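You operate a simulated robot arm through the tools that you are given. There is no shell and no other tool. Be economical: measure what you need, move in short steps, check, and stop when the job is done.

The job below is to be done with a simulated two-armed robot. You get a single attempt, and the scene is never put back.

## Task
On the hob worktop, fold the tea towel in half.

The check looks at the end state, three seconds after you hand in, the way a careful person would. Anything else that was tipped, shoved, dropped, spilled or broken makes it a failure. Flat cloth is picked up by pressing the open fingertips on it (5 to 10 N) and closing them slowly along it; thin cloth reads only 2 to 8 mm in the jaws.

## Robot
Two 7-joint arms with two-finger parallel grippers on one trunk, on a base that drives. Base frame: it is fixed to the floor where the robot stands at the start and does not move with it; the origin is under the middle of the robot, x ahead of it, y to its left, z up; the surface under the hand at the start is at about z = 910. Lengths are in mm, angles in degrees, forces in N, time in s.
The left shoulder is at the start at [70, 134, 1151], the right one opposite. With the tool pointing down near the work surface each hand reaches from about 180 to 640 mm from the robot's upright axis, wherever it stands, measured 20 degrees to its own side. Places, roughly: hob worktop [600, 100, 900]. Payload 1.57 kg a hand.
Tool frame (each hand has its own): the origin (TCP) lies between the finger pads and is the grasp point; the fingertips stand 30 mm ahead of it; z points along the fingers, y is the line along which they close. Largest opening 80 mm; finger width 17, thickness 12; the body of the gripper, 40 by 82 mm, starts 80 mm behind the TCP.
Orientation is that of the tool frame in the base frame, as a unit quaternion [w, x, y, z]. With the fingers straight down and closing along the base's y, the tool's x points along the base's -x, its y along +y and its z along -z.

## Interface
- The arms move only by the tool arm_command. It takes "left_motion", "right_motion" or both (then of equal length, played together; a hand with none holds still); each is a list of rows, each an object of numbers (a shift or turn left out is 0, a gripper value left out holds the last): "tx", "ty", "tz": the shift along the tool's x, y, z in units of 20 mm (1.0 is 20 mm); "wx", "wy", "wz": the turn, a rotation vector about the tool's x, y, z in units of 6 degrees (1.0 is 6 degrees); "hand": the gripper command, from -1 (fully open) to 1 (shut), values between in proportion. In form: [{"tx": .., "ty": .., "tz": .., "wx": .., "wy": .., "wz": .., "hand": ..}, ...]. A call has 1 to 10 rows; each row shifts and turns the commanded pose from where the row before left it, along the tool's axes as they then stand. A call with a number of a shift or a turn outside -1 to 1 is refused whole. Each row takes 0.2 s and may step no farther than 50 mm and 8.6 degrees from the row before; otherwise, or with a gripper value out of range, the whole call is refused. Where a pose cannot be reached the arm comes as near as it can. A force on the tool above 40 N (or 10 N above the force at the start of the call, whichever is more), or a blocked arm, ends the call early, and 0.2 s more pass. The fingers move at their own pace (about 153 mm/s each) and stop on an object; they squeeze with about 31 N. The grip force told is the motor's: it shows also when the fingers shut on nothing. Time passes only in rows, and 0.2 s behind the last, so rows that do not move let the fingers close. The reply holds the time, the measured pose of the TCP, the force on the tool along the base axes, the opening and the grip force, in the units named above and with some noise, with the torque about the TCP (base axes, N m) and any sound that the robot's microphone picked up, and new pictures: "show" is both (left out), scene, wrist or none (wrist: the cameras of the hands that moved).
- Cameras (640 x 400 px; columns grow to the right, rows downward): "scene" is now at [124.3, 17.8, 1356.5]; the picture's right is [0.24, -0.97, 0.00], its down [-0.74, -0.18, -0.65] and it looks along [0.63, 0.15, -0.76] (base axes); focal length 224 px, centre (320, 200). "left" rides on the left gripper at [72, 7, -122] in its tool frame; the picture's right is [-0.09, 1.00, 0.00], its down [-0.84, -0.08, -0.54] and it looks along [-0.54, -0.05, 0.84] (tool axes); focal length 238 px, centre (320, 200). "right" rides on the right gripper at [72, -7, -122] in its tool frame; the picture's right is [0.09, 1.00, 0.00], its down [-0.84, 0.08, -0.54] and it looks along [-0.54, 0.05, 0.84] (tool axes); focal length 238 px, centre (320, 200). There is no depth. A picture from a camera that has moved, and an enlarged one, comes with that camera's place and axes in the base frame and with its lens.
- lift_body(by): slides the trunk up (or, below 0, down) by that many mm; the arms and the scene camera ride with it, the base frame stays. It gives what a move gives, with no picture.
- roll_base(legs): drives the robot by 1 to 6 legs, each [ahead, left, turn to the left] in mm, mm and degrees, along the robot's own axes; the way and the turn of a leg run together, so that a leg with both is an arc; at most 1500 mm and 180 degrees a leg. The arms and the cameras ride along, it lands a little off, and it stops where it bumps. It gives what a move gives, and a new picture of the scene camera.
- aim_head(pan, tilt): turns the head with the scene camera to pan (to the left, within 86 degrees either way) and tilt (down, from -29 to 69), counted from straight ahead of the robot. It gives what a move gives, and a new picture of the scene camera.
- zoom(camera, box): a new picture of the part [left, top, right, bottom] of that camera's present view, enlarged. It takes no simulated time.
- hand_in(): hands the job in; it is judged then, once.

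Go step by step. Nothing tells you exact positions but the pictures and the camera data: compare them with the known pose of the tool, close in by small moves and look again before you grip or let go. The budget is 120 turns and 260 pictures, counting those below and the enlarged ones. Unless the task says otherwise, let go and move clear before handing in, and close with one line.

The tools are called by a JSON object that holds its "fn" and its "kwargs". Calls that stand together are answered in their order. arm_command: Moves the arms, as the interface text tells. Its arguments: {"type":"object","properties":{"left_motion":{"type":"array"},"right_motion":{"type":"array"},"show":{"type":"string","enum":["both","scene","wrist","none"]}},"required":[]} The other tools are called the same way: lift_body (by) slides the trunk up or down; roll_base (legs) drives the base; aim_head (pan, tilt) turns the head that bears the scene camera; zoom (camera, box) takes an enlarged picture of a part of a camera's view; hand_in () hands the job in.

At the start:

```text
time: 0.0
left_eef_pos: [377.5, 367.5, 1154.8]
left_tcp_rot: [0.0, -0.001, 1.0, 0.0]
left_ft_force: [-0.5, -1.8, -0.3]
left_torque: [0.02, 0.02, 0.02]
left_grip_width: 79.9
left_grasp_force: 0.1
right_eef_pos: [441.6, -5.2, 1062.9]
right_tcp_rot: [0.001, 0.0, 1.0, 0.0]
right_ft_force: [-0.8, 0.0, 0.0]
right_torque: [-0.01, -0.01, -0.01]
right_grip_width: 80.0
right_grasp_force: 0.1
trunk travel left (down, up): [-725.0, 215.0]
robot x, y, heading: [1.5, -0.9, 0.0]
head pan, tilt: [13.7, 49.7]
```

scene: 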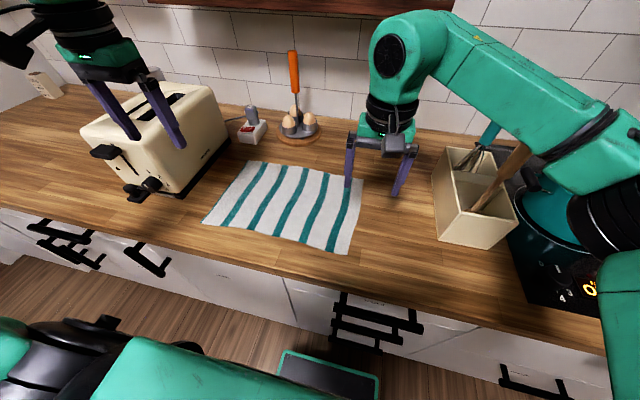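
right: 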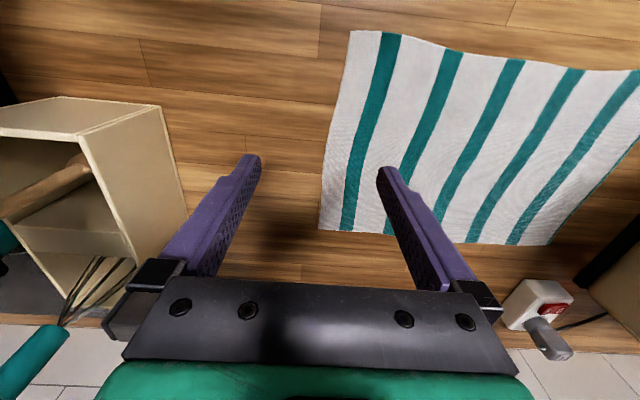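
left: 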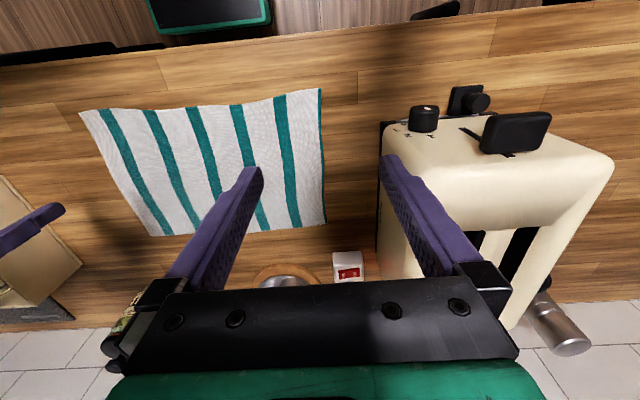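

The towel lies at about x 358–596, y 5–360 with its stripes along x, and the toaster starts at about y 450. I'll bring the left hand inward, then drive left so the towel is centred in front of the robot.

{"fn": "arm_command", "kwargs": {"left_motion": [{"ty": -0.94}, {"ty": -0.94}, {"ty": -0.94}, {"ty": -0.94}, {"ty": -0.94}, {"ty": -0.94}, {"ty": -0.94}, {"ty": -0.94}, {"ty": -0.94}, {"ty": -0.94}], "show": "scene"}}

```text
time: 2.2
left_eef_pos: [378.7, 177.6, 1153.8]
left_tcp_rot: [-0.001, 0.0, 1.0, 0.0]
left_ft_force: [0.9, -0.2, -0.2]
left_torque: [0.04, -0.02, 0.02]
left_grip_width: 80.0
left_grasp_force: 0.0
right_eef_pos: [441.7, -6.9, 1062.2]
right_tcp_rot: [0.001, 0.0, 1.0, 0.0]
right_ft_force: [0.4, -0.6, -0.1]
right_torque: [0.03, 0.0, -0.01]
right_grip_width: 80.0
right_grasp_force: 0.1
trunk travel left (down, up): [-725.0, 215.0]
robot x, y, heading: [-2.7, -0.7, -0.2]
head pan, tilt: [13.7, 49.7]
camera scene: at [124.5, 16.7, 1356.5], right [0.24, -0.97, 0.0], down [-0.74, -0.18, -0.65], along [0.63, 0.15, -0.76], focal length 224 px, centre (320, 200)
```

scene: 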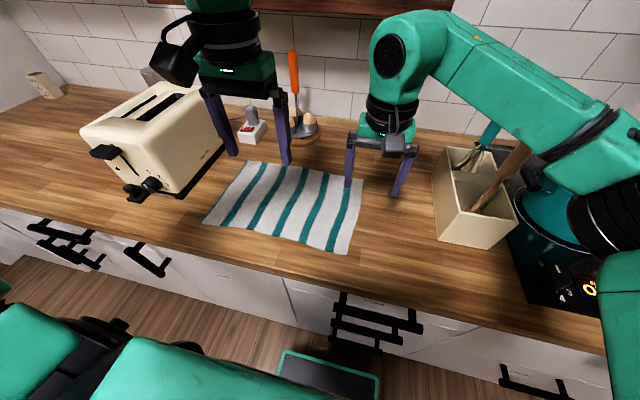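

The path to the left looks clear. I'll drive left 180.

{"fn": "roll_base", "kwargs": {"legs": [[0, 180, 0]]}}

{"fn": "aim_head", "kwargs": {"pan": 0, "tilt": 52}}

```text
time: 3.7
left_eef_pos: [378.6, 357.1, 1155.1]
left_tcp_rot: [0.0, -0.001, 1.0, 0.001]
left_ft_force: [0.0, -0.2, 0.1]
left_torque: [0.03, 0.01, -0.01]
left_grip_width: 80.2
left_grasp_force: 0.1
right_eef_pos: [441.3, 172.2, 1061.8]
right_tcp_rot: [0.0, 0.001, 1.0, 0.001]
right_ft_force: [0.3, -0.5, -0.3]
right_torque: [-0.02, 0.02, 0.0]
right_grip_width: 80.0
right_grasp_force: 0.1
trunk travel left (down, up): [-725.0, 215.0]
robot x, y, heading: [0.1, 184.9, 0.2]
head pan, tilt: [13.7, 49.7]
camera scene: at [124.3, 195.6, 1356.5], right [0.24, -0.97, 0.0], down [-0.74, -0.18, -0.65], along [0.63, 0.15, -0.76], focal length 224 px, centre (320, 200)
```

scene: 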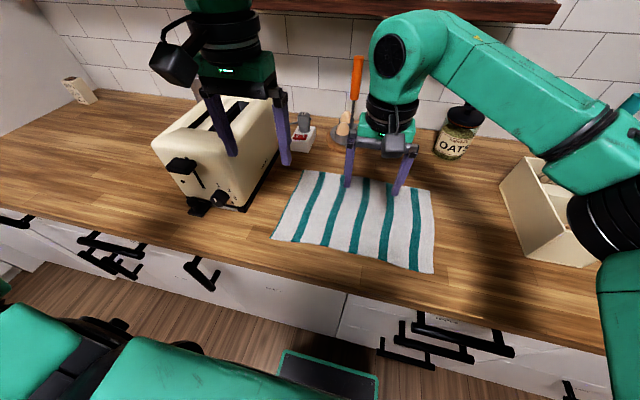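

```text
time: 4.5
left_eef_pos: [378.9, 360.8, 1154.4]
left_tcp_rot: [0.0, 0.001, 1.0, 0.0]
left_ft_force: [0.2, 0.6, -0.1]
left_torque: [-0.03, -0.03, 0.02]
left_grip_width: 80.0
left_grasp_force: 0.0
right_eef_pos: [441.0, 174.9, 1062.4]
right_tcp_rot: [-0.001, 0.001, 1.0, -0.002]
right_ft_force: [0.2, 0.6, -1.2]
right_torque: [-0.01, 0.04, -0.02]
right_grip_width: 79.7
right_grasp_force: 0.1
trunk travel left (down, up): [-725.0, 215.0]
robot x, y, heading: [-1.4, 180.4, -0.3]
head pan, tilt: [0.0, 52.0]
camera scene: at [124.4, 180.5, 1353.5], right [0.0, -1.0, 0.0], down [-0.79, 0.0, -0.62], along [0.62, 0.0, -0.79], focal length 224 px, centre (320, 200)
```

scene: 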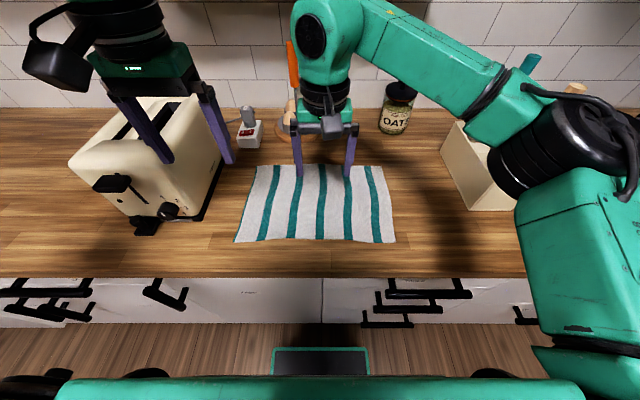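

The towel corners are now at about (355,368), (352,15), (597,363) and (599,7). I'll move both hands above the near edge, left at y≈345 and right at y≈35, with the jaws half open.

{"fn": "arm_command", "kwargs": {"left_motion": [{"tx": 0.08, "ty": -0.1, "tz": 0.96, "hand": 0}, {"tx": 0.08, "ty": -0.1, "tz": 0.96}, {"tx": 0.08, "ty": -0.1, "tz": 0.96}, {"tx": 0.08, "ty": -0.1, "tz": 0.96}, {"tx": 0.08, "ty": -0.1, "tz": 0.96}, {"tx": 0.08, "ty": -0.1, "tz": 0.96}, {"tx": 0.08, "ty": -0.1, "tz": 0.96}, {"tx": 0.08, "ty": -0.1, "tz": 0.96}], "right_motion": [{"tx": 0.47, "ty": -0.875, "tz": 0.39, "hand": 0}, {"tx": 0.47, "ty": -0.875, "tz": 0.39}, {"tx": 0.47, "ty": -0.875, "tz": 0.39}, {"tx": 0.47, "ty": -0.875, "tz": 0.39}, {"tx": 0.47, "ty": -0.875, "tz": 0.39}, {"tx": 0.47, "ty": -0.875, "tz": 0.39}, {"tx": 0.47, "ty": -0.875, "tz": 0.39}, {"tx": 0.47, "ty": -0.875, "tz": 0.39}]}}

```text
time: 6.3
left_eef_pos: [365.7, 341.6, 1000.7]
left_tcp_rot: [0.0, 0.0, 1.0, -0.001]
left_ft_force: [-0.2, -0.2, 0.1]
left_torque: [0.03, 0.03, 0.01]
left_grip_width: 40.2
left_grasp_force: 0.2
right_eef_pos: [365.8, 31.2, 1000.6]
right_tcp_rot: [-0.001, -0.001, 1.0, 0.0]
right_ft_force: [0.7, -0.3, -0.4]
right_torque: [0.01, -0.03, -0.02]
right_grip_width: 40.0
right_grasp_force: 0.0
trunk travel left (down, up): [-725.0, 215.0]
robot x, y, heading: [1.2, 180.6, -0.1]
head pan, tilt: [0.0, 52.0]
camera scene: at [124.0, 178.7, 1353.6], right [0.0, -1.0, 0.0], down [-0.79, 0.0, -0.62], along [0.62, 0.0, -0.79], focal length 224 px, centre (320, 200)
camera right: at [294.8, 24.6, 1121.9], right [-0.09, 1.0, 0.0], down [0.84, 0.08, 0.54], along [0.54, 0.05, -0.84], focal length 238 px, centre (320, 200)
camera left: at [292.2, 349.2, 1123.6], right [0.09, 1.0, 0.0], down [0.84, -0.08, 0.54], along [0.54, -0.05, -0.84], focal length 238 px, centre (320, 200)
```

scene: 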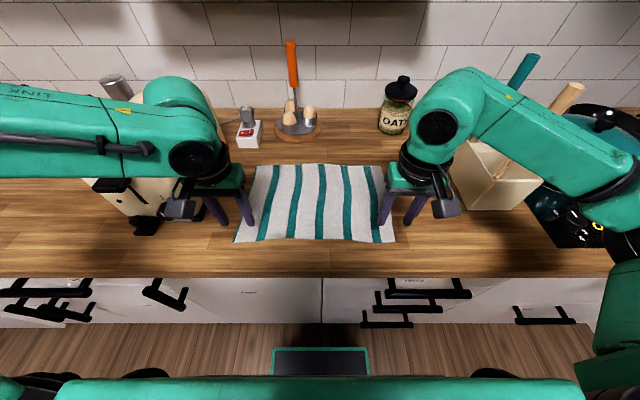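
right: 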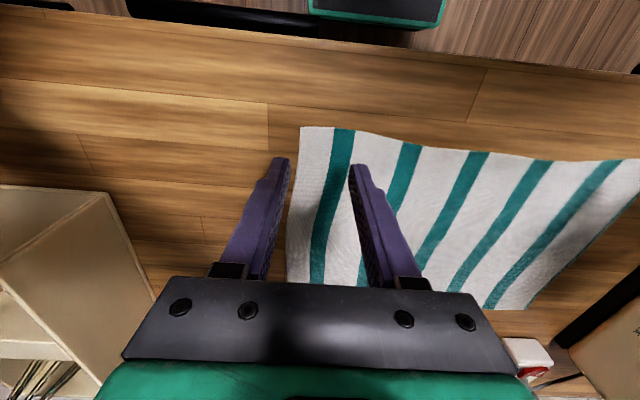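
left: 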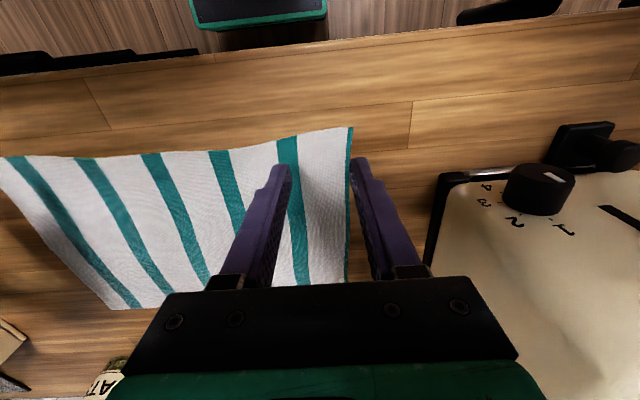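

The wrist cameras agree on the near corners. I'll shift the right hand inward, set both jaws to 30 mm and descend close to the cloth.

{"fn": "arm_command", "kwargs": {"left_motion": [{"tx": -0.1, "ty": -0.25, "tz": 0.5, "hand": 0.25}, {"tz": 0.55}, {"tz": 0.55}, {"tz": 0.55}, {"tz": 0.5}], "right_motion": [{"tx": -0.1, "ty": 0.9, "tz": 0.5, "hand": 0.25}, {"tz": 0.55}, {"tz": 0.55}, {"tz": 0.55}, {"tz": 0.5}]}}

```text
time: 7.5
left_eef_pos: [366.9, 338.7, 947.2]
left_tcp_rot: [0.0, 0.0, 1.0, 0.0]
left_ft_force: [0.0, -0.6, 0.6]
left_torque: [0.0, -0.02, -0.02]
left_grip_width: 29.8
left_grasp_force: 0.0
right_eef_pos: [368.8, 50.7, 945.4]
right_tcp_rot: [0.0, 0.001, 1.0, -0.001]
right_ft_force: [-0.6, -0.5, 0.4]
right_torque: [0.05, 0.02, -0.04]
right_grip_width: 29.9
right_grasp_force: 0.1
trunk travel left (down, up): [-725.0, 215.0]
robot x, y, heading: [-0.1, 183.2, -0.1]
head pan, tilt: [0.0, 52.0]
camera scene: at [124.5, 179.4, 1353.5], right [0.0, -1.0, 0.0], down [-0.79, 0.0, -0.62], along [0.62, 0.0, -0.79], focal length 224 px, centre (320, 200)
camera right: at [297.4, 43.5, 1068.0], right [-0.09, 1.0, 0.0], down [0.84, 0.08, 0.54], along [0.54, 0.05, -0.84], focal length 238 px, centre (320, 200)
camera left: at [294.8, 346.3, 1069.6], right [0.09, 1.0, 0.0], down [0.84, -0.08, 0.54], along [0.54, -0.05, -0.84], focal length 238 px, centre (320, 200)
```

scene: 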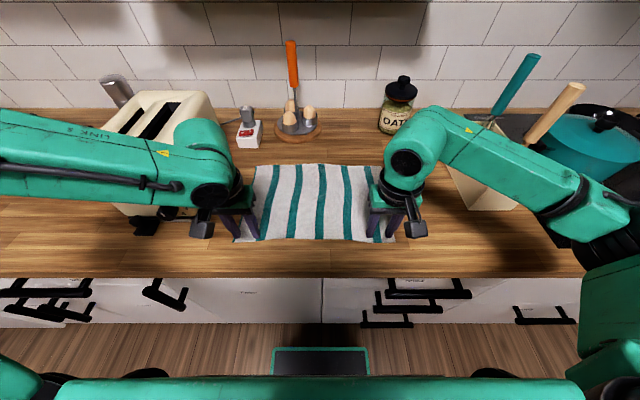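
right: 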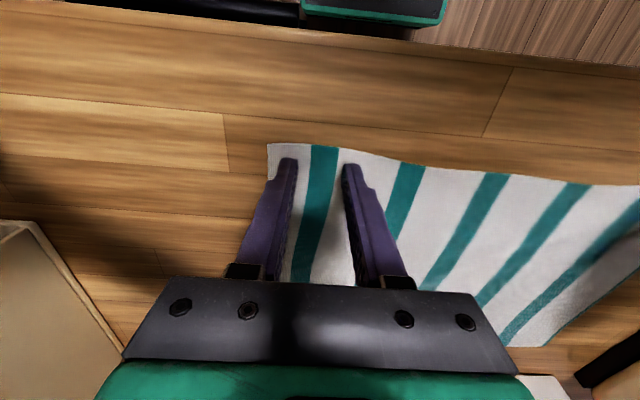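
left: 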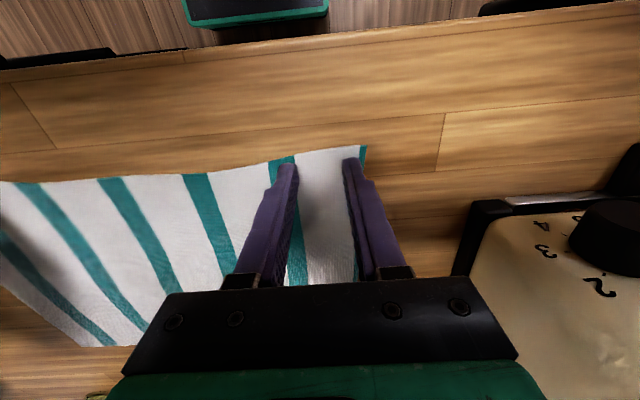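

Both fingertips stand inside the near edge. I'll nudge the left hand inward and press down gently in 2 mm steps.

{"fn": "arm_command", "kwargs": {"left_motion": [{"ty": -0.3}, {"tz": 0.1}, {"tz": 0.1}, {"tz": 0.1}], "right_motion": [{}, {"tz": 0.1}, {"tz": 0.1}, {}], "show": "none"}}

```text
time: 8.5
left_eef_pos: [368.0, 331.5, 941.4]
left_tcp_rot: [0.0, -0.001, 1.0, 0.0]
left_ft_force: [0.0, 0.4, 0.7]
left_torque: [-0.03, 0.02, -0.01]
left_grip_width: 29.9
left_grasp_force: 0.1
right_eef_pos: [368.5, 51.1, 943.0]
right_tcp_rot: [0.0, 0.0, 1.0, 0.0]
right_ft_force: [-0.5, 0.4, -1.0]
right_torque: [0.03, -0.01, 0.01]
right_grip_width: 30.1
right_grasp_force: 0.0
trunk travel left (down, up): [-725.0, 215.0]
robot x, y, heading: [2.3, 180.5, 0.1]
head pan, tilt: [0.0, 52.0]
```

{"fn": "arm_command", "kwargs": {"left_motion": [{"tz": 0.1}, {}], "right_motion": [{"tz": 0.2}, {}], "show": "none"}}

```text
time: 9.1
left_eef_pos: [364.8, 332.2, 940.4]
left_tcp_rot: [0.001, 0.001, 1.0, 0.0]
left_ft_force: [2.6, -0.4, 9.3]
left_torque: [0.02, -0.03, -0.03]
left_grip_width: 29.9
left_grasp_force: 0.1
right_eef_pos: [367.5, 49.9, 941.4]
right_tcp_rot: [0.002, 0.001, 1.0, 0.001]
right_ft_force: [6.2, -2.4, 26.5]
right_torque: [-0.23, -0.05, 0.06]
right_grip_width: 30.0
right_grasp_force: 0.1
trunk travel left (down, up): [-725.0, 215.0]
robot x, y, heading: [2.3, 178.8, -0.2]
head pan, tilt: [0.0, 52.0]
```

The left hand presses at 9 N, which is good, but the right is at 26 N. I'll ease the right off slightly and check.

{"fn": "arm_command", "kwargs": {"left_motion": [{}, {}], "right_motion": [{"tz": -0.06}, {}], "show": "none"}}

```text
time: 9.7
left_eef_pos: [366.4, 331.8, 942.3]
left_tcp_rot: [0.003, 0.001, 1.0, 0.001]
left_ft_force: [2.8, -0.8, 18.5]
left_torque: [0.02, -0.03, 0.02]
left_grip_width: 30.3
left_grasp_force: 0.0
right_eef_pos: [366.9, 50.4, 939.6]
right_tcp_rot: [0.002, 0.001, 1.0, 0.0]
right_ft_force: [5.6, 0.9, 21.8]
right_torque: [-0.04, -0.09, 0.0]
right_grip_width: 30.0
right_grasp_force: 0.2
trunk travel left (down, up): [-725.0, 215.0]
robot x, y, heading: [3.4, 180.8, -0.1]
head pan, tilt: [0.0, 52.0]
```

{"fn": "arm_command", "kwargs": {"left_motion": [{"tz": -0.05}, {}, {}], "right_motion": [{"tz": -0.07}, {}, {}], "show": "none"}}

```text
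time: 10.5
left_eef_pos: [365.9, 332.8, 942.6]
left_tcp_rot: [0.001, 0.0, 1.0, 0.0]
left_ft_force: [1.6, -1.2, 9.7]
left_torque: [-0.08, -0.02, 0.01]
left_grip_width: 29.7
left_grasp_force: 0.1
right_eef_pos: [367.6, 49.9, 941.7]
right_tcp_rot: [0.0, 0.0, 1.0, 0.0]
right_ft_force: [2.1, 0.4, 6.1]
right_torque: [0.0, 0.01, 0.02]
right_grip_width: 30.0
right_grasp_force: 0.0
trunk travel left (down, up): [-725.0, 215.0]
robot x, y, heading: [0.1, 180.2, 0.1]
head pan, tilt: [0.0, 52.0]
```

The press is now 6–10 N on both hands. I'll close slowly.

{"fn": "arm_command", "kwargs": {"left_motion": [{"hand": 0.33}, {"hand": 0.41}, {"hand": 0.49}, {"hand": 0.57}, {"hand": 0.65}, {"hand": 0.73}, {"hand": 0.81}, {"hand": 0.9}, {"hand": 1}, {"hand": 1}], "right_motion": [{"hand": 0.33}, {"hand": 0.41}, {"hand": 0.49}, {"hand": 0.57}, {"hand": 0.65}, {"hand": 0.73}, {"hand": 0.81}, {"hand": 0.9}, {"hand": 1}, {"hand": 1}]}}

```text
time: 12.7
left_eef_pos: [366.5, 332.2, 941.5]
left_tcp_rot: [0.0, 0.0, 1.0, 0.001]
left_ft_force: [0.5, -0.4, 4.5]
left_torque: [0.01, 0.02, -0.01]
left_grip_width: 2.6
left_grasp_force: 24.0
right_eef_pos: [367.4, 50.5, 941.3]
right_tcp_rot: [0.0, 0.001, 1.0, 0.0]
right_ft_force: [-0.3, -0.3, 0.3]
right_torque: [0.01, 0.02, -0.01]
right_grip_width: 0.2
right_grasp_force: 21.5
trunk travel left (down, up): [-725.0, 215.0]
robot x, y, heading: [-0.1, 176.5, 0.0]
head pan, tilt: [0.0, 52.0]
camera scene: at [123.7, 179.3, 1353.6], right [0.0, -1.0, 0.0], down [-0.79, 0.0, -0.62], along [0.62, 0.0, -0.79], focal length 224 px, centre (320, 200)
camera right: at [297.1, 43.6, 1063.8], right [-0.09, 1.0, 0.0], down [0.84, 0.08, 0.54], along [0.54, 0.05, -0.84], focal length 238 px, centre (320, 200)
camera left: at [294.3, 339.6, 1064.1], right [0.09, 1.0, 0.0], down [0.84, -0.08, 0.54], along [0.54, -0.05, -0.84], focal length 238 px, centre (320, 200)
```

scene: 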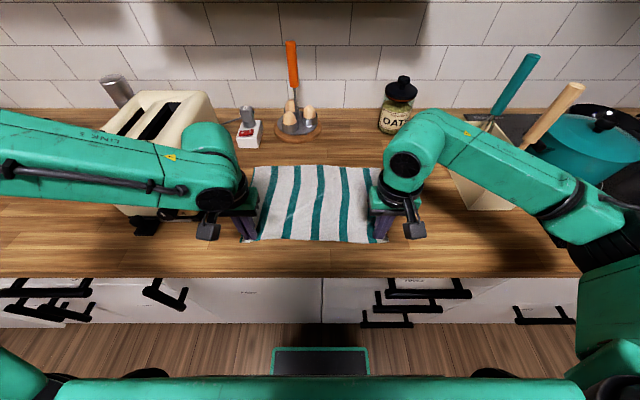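
right: 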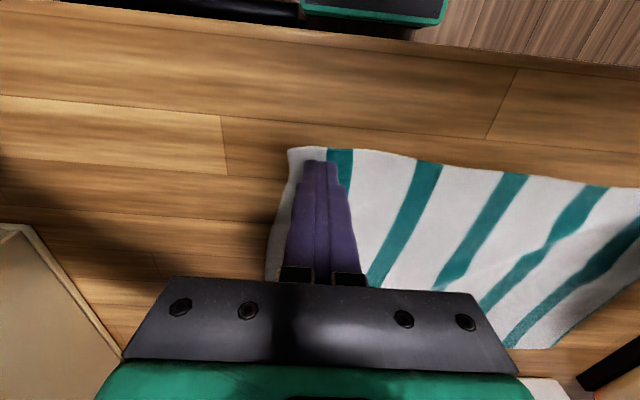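
left: 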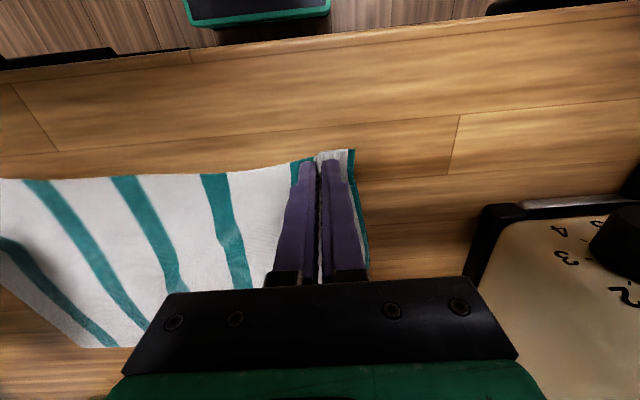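

The left hand holds cloth at 2.6 mm, but the right slipped and its corner is now near y=27. I'll lift the right, reopen, shift to y≈60 and press again.

{"fn": "arm_command", "kwargs": {"right_motion": [{"tz": -0.4}, {"hand": 0.25, "ty": 0.5}, {"tz": 0.2}, {"tz": 0.2}, {"tz": 0.03}, {}, {}], "show": "wrist"}}

```text
time: 14.3
left_eef_pos: [366.1, 332.1, 942.1]
left_tcp_rot: [0.0, -0.001, 1.0, 0.0]
left_ft_force: [-0.1, 0.6, 2.7]
left_torque: [0.01, -0.01, 0.0]
left_grip_width: 2.1
left_grasp_force: 23.2
right_eef_pos: [367.5, 60.3, 942.1]
right_tcp_rot: [0.0, 0.001, 1.0, 0.001]
right_ft_force: [0.5, -0.5, 4.0]
right_torque: [-0.07, -0.02, 0.03]
right_grip_width: 30.2
right_grasp_force: 0.3
trunk travel left (down, up): [-725.0, 215.0]
robot x, y, heading: [0.3, 183.1, 0.2]
head pan, tilt: [0.0, 52.0]
camera right: at [296.8, 53.8, 1063.4], right [-0.09, 1.0, 0.0], down [0.84, 0.08, 0.54], along [0.54, 0.05, -0.84], focal length 238 px, centre (320, 200)
```

right: 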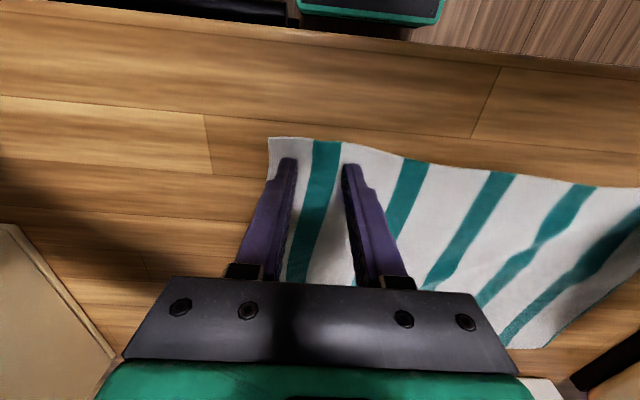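

The right presses at only 4 N; I'll add a little pressure.

{"fn": "arm_command", "kwargs": {"right_motion": [{"tz": 0.04}, {}, {}], "show": "none"}}

```text
time: 15.1
left_eef_pos: [366.1, 332.7, 942.1]
left_tcp_rot: [0.001, 0.0, 1.0, -0.001]
left_ft_force: [0.2, -0.6, 0.8]
left_torque: [-0.01, -0.01, 0.0]
left_grip_width: 2.1
left_grasp_force: 23.8
right_eef_pos: [367.6, 61.7, 941.7]
right_tcp_rot: [0.001, 0.0, 1.0, 0.0]
right_ft_force: [2.7, -2.7, 14.6]
right_torque: [-0.23, 0.0, 0.1]
right_grip_width: 30.3
right_grasp_force: 0.2
trunk travel left (down, up): [-725.0, 215.0]
robot x, y, heading: [-0.8, 182.2, -0.1]
head pan, tilt: [0.0, 52.0]
```

{"fn": "arm_command", "kwargs": {"right_motion": [{"hand": 0.33, "tz": -0.01}, {"hand": 0.41}, {"hand": 0.49}, {"hand": 0.57}, {"hand": 0.65}, {"hand": 0.73}, {"hand": 0.81}, {"hand": 0.9}, {"hand": 1}, {"hand": 1}], "show": "wrist"}}

```text
time: 17.3
left_eef_pos: [365.1, 333.5, 942.0]
left_tcp_rot: [0.001, 0.0, 1.0, 0.0]
left_ft_force: [-0.1, -1.3, 1.6]
left_torque: [-0.08, 0.01, 0.01]
left_grip_width: 2.3
left_grasp_force: 23.8
right_eef_pos: [366.9, 61.9, 941.1]
right_tcp_rot: [0.001, 0.001, 1.0, 0.0]
right_ft_force: [0.2, 2.1, 17.8]
right_torque: [-0.01, 0.03, -0.04]
right_grip_width: 1.9
right_grasp_force: 24.0
trunk travel left (down, up): [-725.0, 215.0]
robot x, y, heading: [-0.6, 174.9, 0.1]
head pan, tilt: [0.0, 52.0]
camera right: at [295.4, 54.7, 1063.1], right [-0.09, 1.0, 0.0], down [0.84, 0.08, 0.54], along [0.54, 0.05, -0.84], focal length 238 px, centre (320, 200)
```

right: 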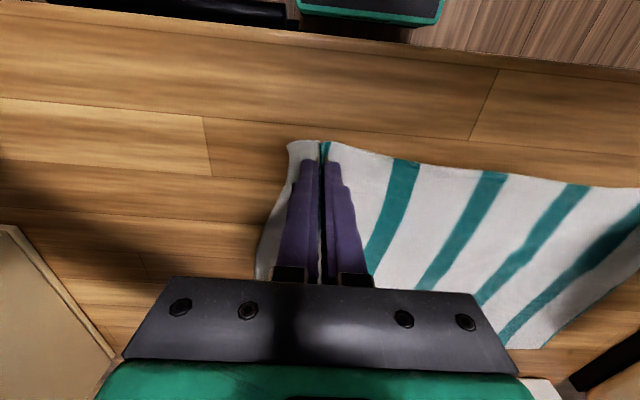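

Both hands hold cloth at about 2 mm. I'll lift 40 mm with a slight forward move and check the grip.

{"fn": "arm_command", "kwargs": {"left_motion": [{"tz": -0.4}, {"tz": -0.5}, {"tz": -0.5, "tx": -0.1}, {"tz": -0.6, "tx": -0.3}], "right_motion": [{"tz": -0.4}, {"tz": -0.5}, {"tz": -0.5, "tx": -0.1}, {"tz": -0.6, "tx": -0.3}]}}

```text
time: 18.3
left_eef_pos: [374.2, 331.8, 980.4]
left_tcp_rot: [0.0, 0.0, 1.0, -0.001]
left_ft_force: [0.5, -2.1, 0.1]
left_torque: [-0.07, 0.01, -0.04]
left_grip_width: 2.1
left_grasp_force: 24.1
right_eef_pos: [375.7, 61.8, 980.1]
right_tcp_rot: [-0.001, 0.0, 1.0, -0.001]
right_ft_force: [0.2, 1.7, -0.4]
right_torque: [0.07, -0.02, 0.0]
right_grip_width: 1.9
right_grasp_force: 24.1
trunk travel left (down, up): [-725.0, 215.0]
robot x, y, heading: [2.1, 181.5, 0.1]
head pan, tilt: [0.0, 52.0]
camera scene: at [124.7, 179.6, 1353.4], right [0.0, -1.0, 0.0], down [-0.79, 0.0, -0.62], along [0.62, 0.0, -0.79], focal length 224 px, centre (320, 200)
camera right: at [305.5, 53.7, 1102.0], right [-0.09, 1.0, 0.0], down [0.84, 0.08, 0.54], along [0.54, 0.05, -0.84], focal length 238 px, centre (320, 200)
camera left: at [302.5, 339.2, 1102.6], right [0.09, 1.0, 0.0], down [0.84, -0.08, 0.54], along [0.54, -0.05, -0.84], focal length 238 px, centre (320, 200)
```

scene: 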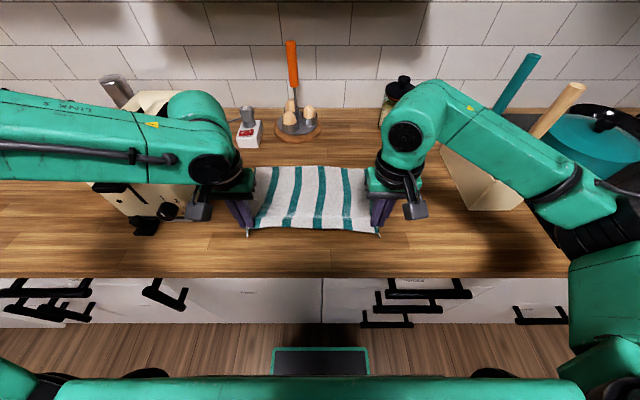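
right: 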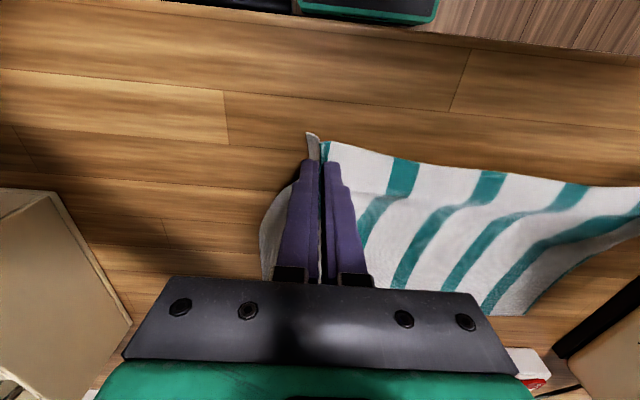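
left: 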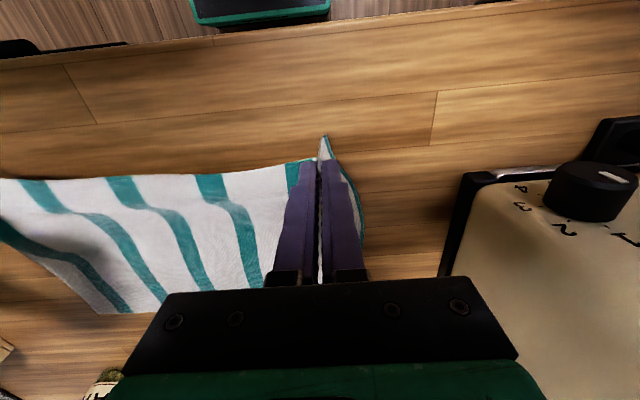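

The cloth lifts cleanly. I'll carry the edge up and forward in an arc.

{"fn": "arm_command", "kwargs": {"left_motion": [{"tx": -0.5, "tz": -0.75, "ty": -0.03}, {"tx": -0.6, "tz": -0.7, "ty": -0.03}, {"tx": -0.7, "tz": -0.55, "ty": -0.03}, {"tx": -0.8, "tz": -0.45, "ty": -0.03}, {"tx": -0.8, "tz": -0.35, "ty": -0.03}, {"tx": -0.8, "tz": -0.2, "ty": -0.03}, {"tx": -0.8, "tz": -0.1, "ty": -0.03}], "right_motion": [{"tx": -0.5, "tz": -0.75, "ty": -0.03}, {"tx": -0.6, "tz": -0.7, "ty": -0.03}, {"tx": -0.7, "tz": -0.55, "ty": -0.03}, {"tx": -0.8, "tz": -0.45, "ty": -0.03}, {"tx": -0.8, "tz": -0.35, "ty": -0.03}, {"tx": -0.8, "tz": -0.2, "ty": -0.03}, {"tx": -0.8, "tz": -0.1, "ty": -0.03}]}}

```text
time: 19.9
left_eef_pos: [476.1, 327.4, 1042.0]
left_tcp_rot: [-0.001, 0.001, 1.0, 0.0]
left_ft_force: [0.5, -1.8, 0.1]
left_torque: [-0.07, 0.05, -0.02]
left_grip_width: 2.2
left_grasp_force: 23.7
right_eef_pos: [478.6, 57.1, 1041.7]
right_tcp_rot: [-0.001, 0.001, 1.0, 0.001]
right_ft_force: [0.1, 1.4, 0.6]
right_torque: [0.03, -0.02, -0.01]
right_grip_width: 2.1
right_grasp_force: 23.9
trunk travel left (down, up): [-725.0, 215.0]
robot x, y, heading: [-1.1, 179.9, -0.0]
head pan, tilt: [0.0, 52.0]
camera scene: at [126.1, 180.0, 1353.3], right [0.0, -1.0, 0.0], down [-0.79, 0.0, -0.61], along [0.61, 0.0, -0.79], focal length 224 px, centre (320, 200)
camera right: at [407.5, 49.7, 1163.5], right [-0.09, 1.0, 0.0], down [0.84, 0.08, 0.54], along [0.54, 0.05, -0.84], focal length 238 px, centre (320, 200)
camera left: at [403.6, 335.0, 1163.9], right [0.09, 1.0, 0.0], down [0.84, -0.08, 0.54], along [0.54, -0.05, -0.84], focal length 238 px, centre (320, 200)
```

scene: 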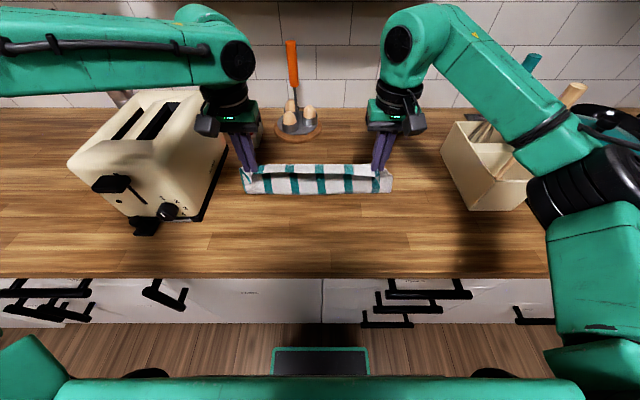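
right: 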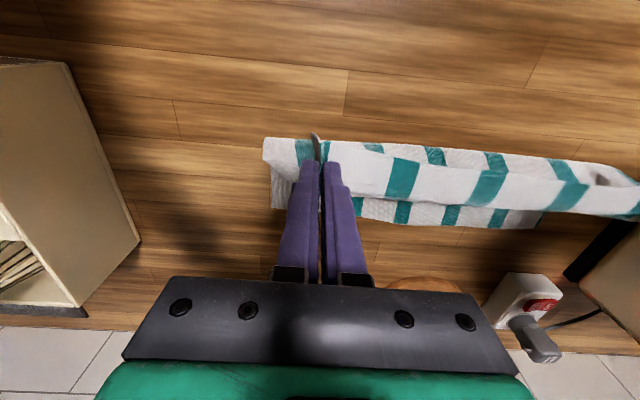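
left: 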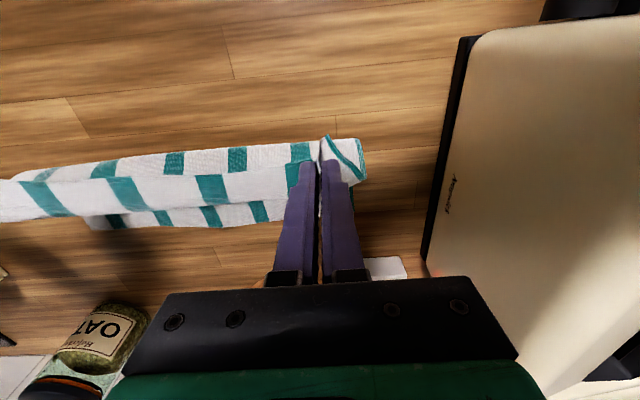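

The fold is forming well. I'll continue forward and down partway.

{"fn": "arm_command", "kwargs": {"left_motion": [{"tx": -0.8, "tz": 0.1}, {"tx": -0.8, "tz": 0.2}, {"tx": -0.8, "tz": 0.3}, {"tx": -0.7, "tz": 0.4}, {"tx": -0.6, "tz": 0.5}, {"tx": -0.5, "tz": 0.6}], "right_motion": [{"tx": -0.8, "tz": 0.1}, {"tx": -0.8, "tz": 0.2}, {"tx": -0.8, "tz": 0.3}, {"tx": -0.7, "tz": 0.4, "ty": -0.1}, {"tx": -0.6, "tz": 0.5, "ty": -0.1}, {"tx": -0.5, "tz": 0.6, "ty": -0.1}]}}

```text
time: 21.3
left_eef_pos: [535.5, 341.2, 1003.9]
left_tcp_rot: [0.0, 0.002, 1.0, -0.004]
left_ft_force: [1.3, -26.8, 0.2]
left_torque: [-0.82, -0.05, -0.17]
left_grip_width: 2.8
left_grasp_force: 24.2
left hand out of reach, approached as far as the arm can: row 4, 5, 6
right_eef_pos: [560.1, 53.6, 999.8]
right_tcp_rot: [0.0, -0.003, 1.0, 0.002]
right_ft_force: [-2.7, 26.2, 0.7]
right_torque: [0.82, 0.07, -0.01]
right_grip_width: 2.0
right_grasp_force: 23.9
trunk travel left (down, up): [-725.0, 215.0]
robot x, y, heading: [0.4, 181.8, -0.1]
head pan, tilt: [0.0, 52.0]
camera scene: at [125.3, 179.8, 1353.4], right [0.0, -1.0, 0.0], down [-0.79, 0.0, -0.61], along [0.61, 0.0, -0.79], focal length 224 px, centre (320, 200)
camera right: at [488.9, 45.2, 1122.7], right [-0.1, 1.0, 0.01], down [0.84, 0.08, 0.54], along [0.54, 0.06, -0.84], focal length 238 px, centre (320, 200)
camera left: at [462.9, 348.5, 1125.1], right [0.1, 1.0, -0.01], down [0.84, -0.08, 0.54], along [0.54, -0.06, -0.84], focal length 238 px, centre (320, 200)
```

scene: 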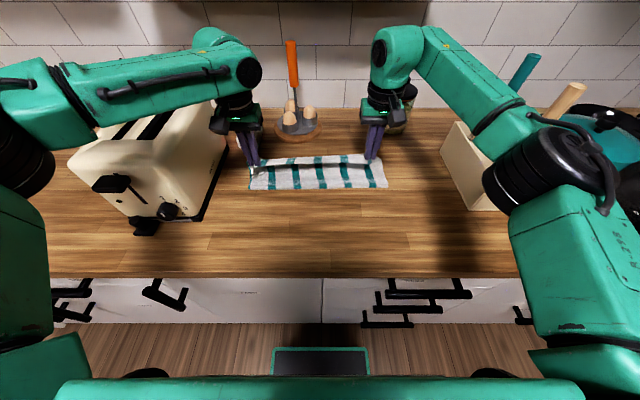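
right: 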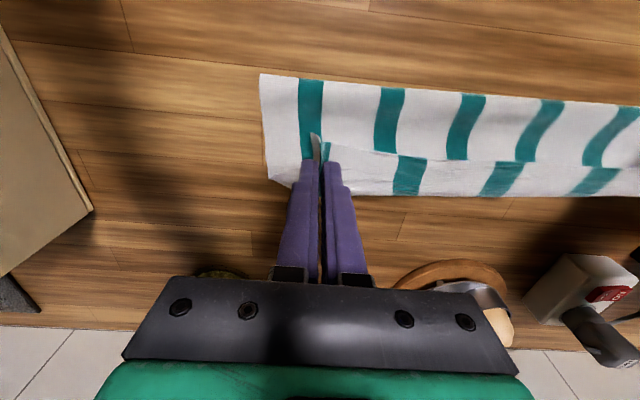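
left: 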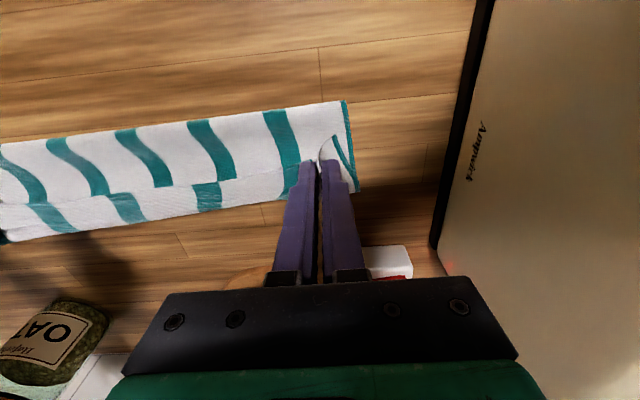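

The left arm reached its limit and drifted outward, pulling the cloth taut. I'll back both hands off to about x 530 to relax it, then drive the base forward.

{"fn": "arm_command", "kwargs": {"left_motion": [{"tx": 0.5}, {"tx": 0.5}, {"tx": 0.5}, {}], "right_motion": [{"tx": 0.5, "ty": 0.2}, {"tx": 0.5, "ty": 0.1}, {"tx": 0.5}, {}]}}

```text
time: 22.3
left_eef_pos: [506.1, 342.5, 1000.9]
left_tcp_rot: [0.001, 0.0, 1.0, -0.001]
left_ft_force: [1.2, -23.0, -0.5]
left_torque: [-0.68, -0.02, -0.17]
left_grip_width: 2.4
left_grasp_force: 24.3
right_eef_pos: [529.8, 58.3, 1000.0]
right_tcp_rot: [-0.001, 0.0, 1.0, 0.001]
right_ft_force: [-1.4, 23.3, 0.8]
right_torque: [0.7, 0.05, 0.02]
right_grip_width: 2.2
right_grasp_force: 23.8
trunk travel left (down, up): [-725.0, 215.0]
robot x, y, heading: [-0.3, 179.0, -0.0]
head pan, tilt: [0.0, 52.0]
camera scene: at [124.8, 179.7, 1353.4], right [0.0, -1.0, 0.0], down [-0.79, 0.0, -0.62], along [0.62, 0.0, -0.79], focal length 224 px, centre (320, 200)
camera right: at [458.9, 49.8, 1122.0], right [-0.09, 1.0, 0.0], down [0.84, 0.08, 0.54], along [0.54, 0.05, -0.84], focal length 238 px, centre (320, 200)
camera left: at [433.3, 349.6, 1123.7], right [0.09, 1.0, 0.0], down [0.84, -0.08, 0.54], along [0.54, -0.05, -0.84], focal length 238 px, centre (320, 200)
```

scene: 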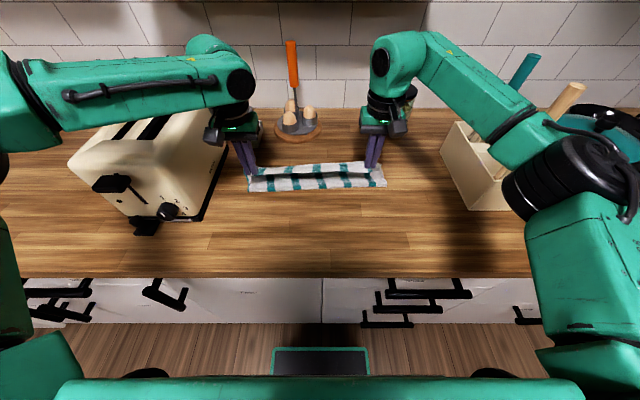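
right: 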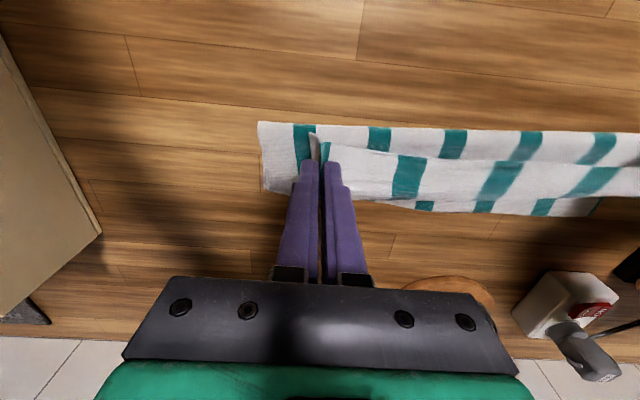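
left: 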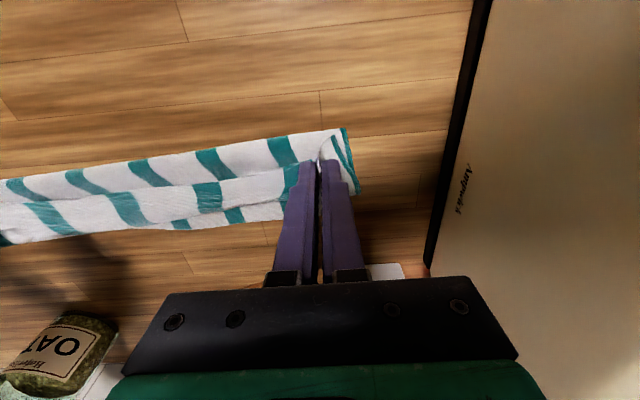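

The left hand is now 24 mm behind the right and still tensioning the cloth. I'll align it with the right and relax the sideways pull.

{"fn": "arm_command", "kwargs": {"left_motion": [{"tx": -0.4, "ty": -0.4}, {"tx": -0.4, "ty": -0.25}, {"tx": -0.4, "ty": -0.1}, {}], "show": "none"}}

{"fn": "roll_base", "kwargs": {"legs": [[30, 0, 0]]}}

```text
time: 23.3
left_eef_pos: [525.4, 329.0, 1001.1]
left_tcp_rot: [0.002, -0.001, 1.0, -0.001]
left_ft_force: [0.3, -5.0, 0.1]
left_torque: [-0.13, -0.03, -0.03]
left_grip_width: 2.1
left_grasp_force: 23.8
left hand out of reach, approached as far as the arm can: row 3
right_eef_pos: [530.1, 55.9, 999.6]
right_tcp_rot: [0.0, 0.0, 1.0, 0.0]
right_ft_force: [-0.6, 4.7, 0.1]
right_torque: [0.13, 0.0, 0.03]
right_grip_width: 2.0
right_grasp_force: 23.3
trunk travel left (down, up): [-725.0, 215.0]
robot x, y, heading: [1.2, 178.8, 0.1]
head pan, tilt: [0.0, 52.0]
```

```text
time: 24.1
left_eef_pos: [551.7, 329.1, 1003.5]
left_tcp_rot: [0.003, 0.001, 1.0, -0.001]
left_ft_force: [0.1, -2.3, 0.5]
left_torque: [-0.13, -0.01, -0.03]
left_grip_width: 2.0
left_grasp_force: 23.9
right_eef_pos: [555.0, 55.6, 1002.9]
right_tcp_rot: [0.002, 0.001, 1.0, 0.0]
right_ft_force: [-0.3, 3.3, 0.8]
right_torque: [0.1, -0.03, 0.02]
right_grip_width: 2.1
right_grasp_force: 23.5
trunk travel left (down, up): [-725.0, 215.0]
robot x, y, heading: [30.5, 183.1, -0.4]
head pan, tilt: [0.0, 52.0]
camera scene: at [148.0, 179.4, 1354.1], right [0.0, -1.0, 0.0], down [-0.79, 0.0, -0.62], along [0.62, 0.0, -0.79], focal length 224 px, centre (320, 200)
```

scene: 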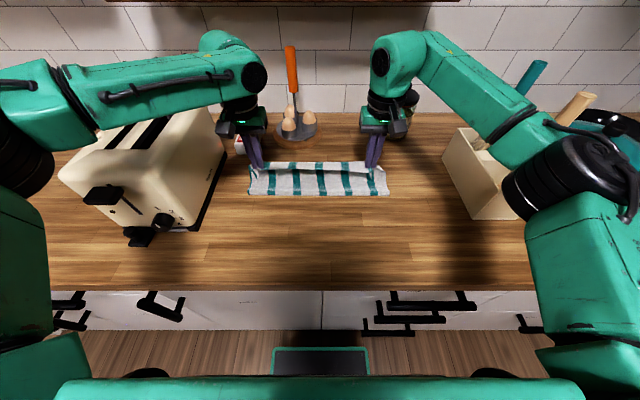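

The base moved cleanly. I'll continue forward and down in small steps and look through the wrist cameras.

{"fn": "arm_command", "kwargs": {"left_motion": [{"tz": 0.5}, {"tz": 0.5, "tx": -0.3}, {"tz": 0.3, "tx": -0.3}, {}], "right_motion": [{"tz": 0.5}, {"tz": 0.5, "tx": -0.2}, {"tz": 0.3, "tx": -0.2}, {}]}}

```text
time: 25.1
left_eef_pos: [558.2, 335.4, 978.1]
left_tcp_rot: [0.003, 0.001, 1.0, -0.002]
left_ft_force: [0.3, -12.2, 0.3]
left_torque: [-0.38, 0.0, -0.09]
left_grip_width: 2.5
left_grasp_force: 23.6
left hand out of reach, approached as far as the arm can: row 2, 3
right_eef_pos: [566.0, 55.4, 974.0]
right_tcp_rot: [0.0, 0.0, 1.0, 0.001]
right_ft_force: [-0.5, 11.6, 0.2]
right_torque: [0.36, 0.05, -0.02]
right_grip_width: 2.0
right_grasp_force: 23.5
trunk travel left (down, up): [-725.0, 215.0]
robot x, y, heading: [29.8, 182.5, 0.2]
head pan, tilt: [0.0, 52.0]
camera scene: at [153.1, 179.3, 1353.5], right [0.0, -1.0, 0.0], down [-0.79, 0.0, -0.62], along [0.62, 0.0, -0.79], focal length 224 px, centre (320, 200)
camera right: at [494.9, 48.4, 1096.4], right [-0.09, 1.0, 0.0], down [0.84, 0.08, 0.54], along [0.54, 0.05, -0.84], focal length 238 px, centre (320, 200)
camera left: at [485.0, 343.3, 1099.4], right [0.09, 1.0, 0.0], down [0.83, -0.08, 0.55], along [0.54, -0.05, -0.84], focal length 238 px, centre (320, 200)
```

scene: 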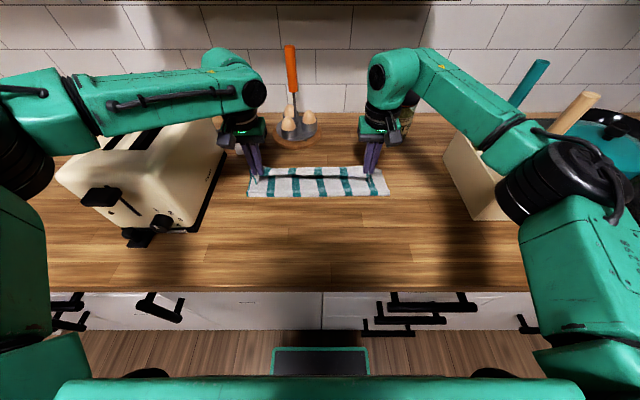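
right: 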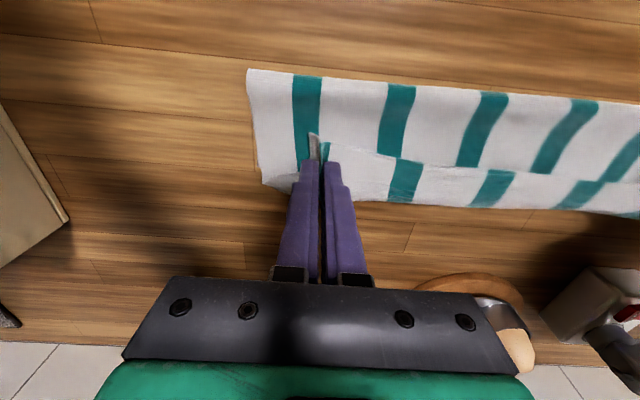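
left: 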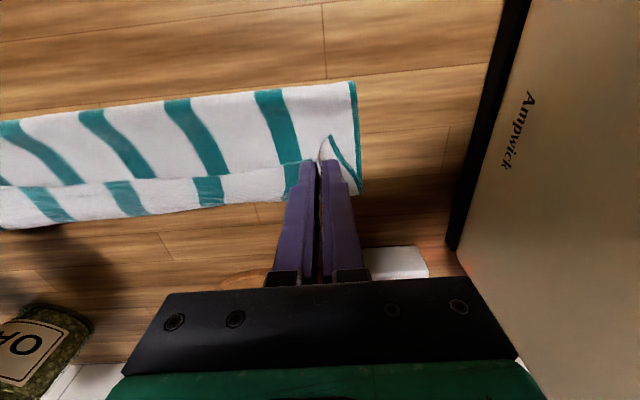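

The far edge lies at about x≈602, so the held edge needs about 25 mm more. I'll tilt both grippers with the fingers pointing forward, which brings the wrists back and gains reach.

{"fn": "arm_command", "kwargs": {"left_motion": [{"wy": -1, "ty": -0.15}, {"wy": -1, "ty": -0.15}, {"wy": -1, "ty": -0.1}, {}], "right_motion": [{"wy": -1}, {"wy": -1}, {"wy": -1}, {}], "show": "none"}}

```text
time: 26.1
left_eef_pos: [557.7, 327.6, 976.1]
left_tcp_rot: [0.158, 0.0, 0.987, -0.001]
left_ft_force: [0.7, -3.0, 0.2]
left_torque: [-0.11, -0.03, -0.06]
left_grip_width: 2.4
left_grasp_force: 23.5
right_eef_pos: [567.7, 56.2, 974.0]
right_tcp_rot: [0.156, 0.001, 0.988, -0.001]
right_ft_force: [-0.2, 3.8, -0.2]
right_torque: [0.09, 0.01, 0.02]
right_grip_width: 1.7
right_grasp_force: 23.3
trunk travel left (down, up): [-725.0, 215.0]
robot x, y, heading: [30.6, 180.9, 0.1]
head pan, tilt: [0.0, 52.0]
```

No reach complaints now. I'll move both fingertips to about x=590, just above the far edge, and lower them.

{"fn": "arm_command", "kwargs": {"left_motion": [{"tx": -0.2, "tz": 0.45}, {"tx": -0.2, "tz": 0.45}, {"tx": -0.2, "tz": 0.45}, {"tz": 0.35}, {}], "right_motion": [{"tx": -0.04, "tz": 0.4}, {"tx": -0.04, "tz": 0.4}, {"tx": -0.04, "tz": 0.4}, {"tx": -0.04, "tz": 0.35}, {}]}}

```text
time: 27.3
left_eef_pos: [579.2, 326.2, 948.4]
left_tcp_rot: [0.159, 0.001, 0.987, -0.001]
left_ft_force: [-0.2, -2.7, 0.7]
left_torque: [-0.1, 0.0, -0.06]
left_grip_width: 2.3
left_grasp_force: 23.6
right_eef_pos: [579.8, 57.1, 945.8]
right_tcp_rot: [0.158, 0.0, 0.987, -0.001]
right_ft_force: [-0.4, 2.4, 3.3]
right_torque: [0.06, -0.02, 0.02]
right_grip_width: 2.1
right_grasp_force: 23.8
trunk travel left (down, up): [-725.0, 215.0]
robot x, y, heading: [31.1, 178.9, -0.2]
head pan, tilt: [0.0, 52.0]
camera scene: at [153.0, 179.6, 1353.6], right [0.0, -1.0, 0.0], down [-0.79, 0.0, -0.62], along [0.62, 0.0, -0.79], focal length 224 px, centre (320, 200)
camera right: at [474.4, 48.7, 1039.4], right [-0.09, 1.0, -0.03], down [0.63, 0.08, 0.77], along [0.77, 0.05, -0.63], focal length 238 px, centre (320, 200)
camera left: at [472.7, 335.2, 1042.7], right [0.09, 1.0, 0.03], down [0.63, -0.08, 0.78], along [0.77, -0.05, -0.63], focal length 238 px, centre (320, 200)
```

scene: 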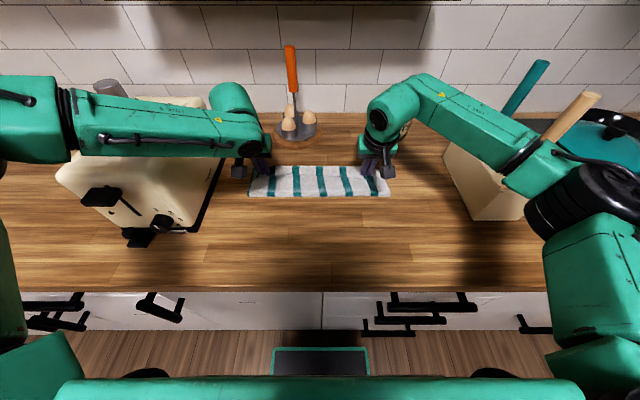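
right: 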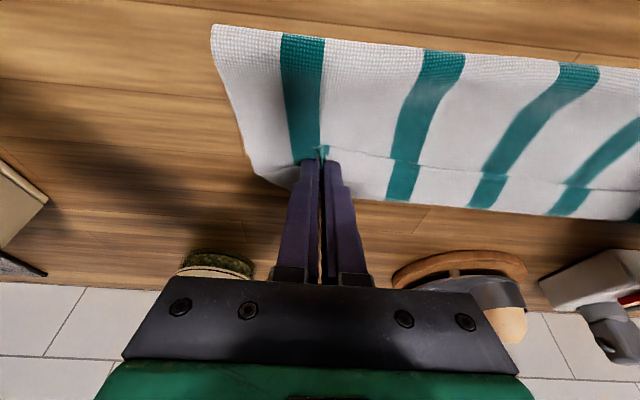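
left: 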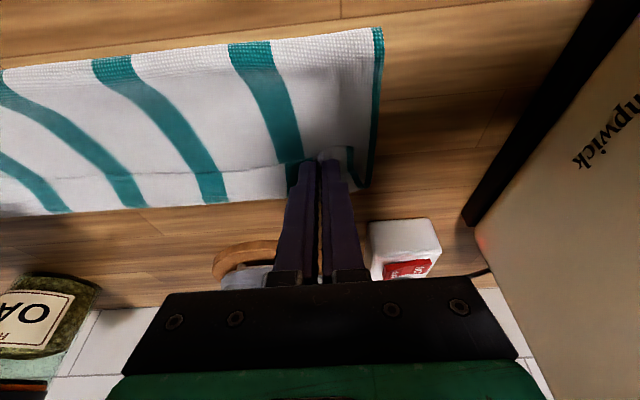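

The far edge now sits at about x≈615 and the held edge at about x≈583, so about 25 mm remains. I'll push forward along the surface.

{"fn": "arm_command", "kwargs": {"left_motion": [{"tx": -0.4, "tz": 0.1}, {"tx": -0.4, "tz": 0.1}, {"tx": -0.3, "tz": 0.1}, {}], "right_motion": [{"tx": -0.4, "tz": 0.1}, {"tx": -0.4, "tz": 0.1}, {"tx": -0.3, "tz": 0.1}, {}]}}

```text
time: 28.3
left_eef_pos: [603.7, 327.0, 948.0]
left_tcp_rot: [0.157, 0.002, 0.988, -0.002]
left_ft_force: [-0.5, -1.8, -0.3]
left_torque: [-0.04, -0.02, -0.03]
left_grip_width: 2.2
left_grasp_force: 23.5
right_eef_pos: [602.0, 57.0, 946.5]
right_tcp_rot: [0.158, 0.001, 0.988, 0.0]
right_ft_force: [0.3, 0.9, 0.0]
right_torque: [0.05, 0.01, 0.03]
right_grip_width: 2.0
right_grasp_force: 24.0
trunk travel left (down, up): [-725.0, 215.0]
robot x, y, heading: [29.7, 179.9, 0.0]
head pan, tilt: [0.0, 52.0]
camera scene: at [153.5, 179.4, 1353.5], right [0.0, -1.0, 0.0], down [-0.79, 0.0, -0.62], along [0.62, 0.0, -0.79], focal length 224 px, centre (320, 200)
camera right: at [497.0, 49.0, 1040.8], right [-0.09, 1.0, -0.03], down [0.63, 0.08, 0.77], along [0.77, 0.05, -0.63], focal length 238 px, centre (320, 200)
camera left: at [496.3, 334.9, 1043.1], right [0.09, 1.0, 0.03], down [0.63, -0.08, 0.78], along [0.77, -0.05, -0.63], focal length 238 px, centre (320, 200)
```

scene: 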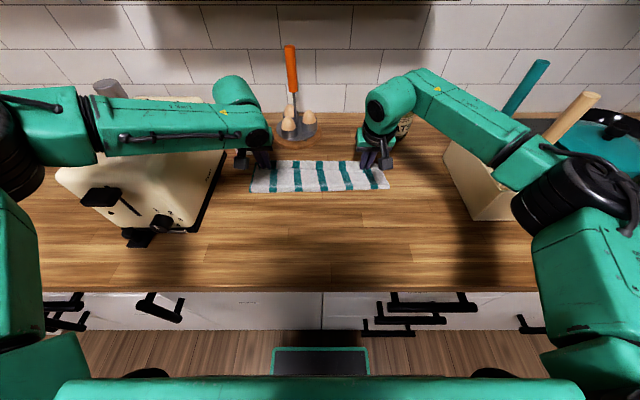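
right: 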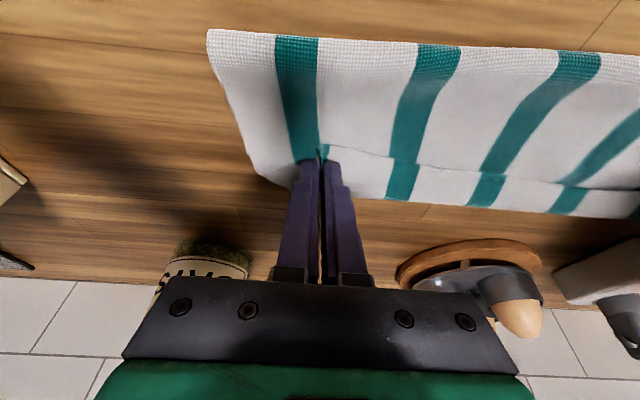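
left: 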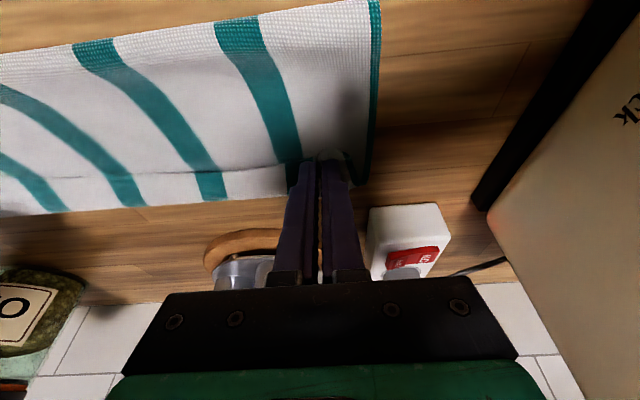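

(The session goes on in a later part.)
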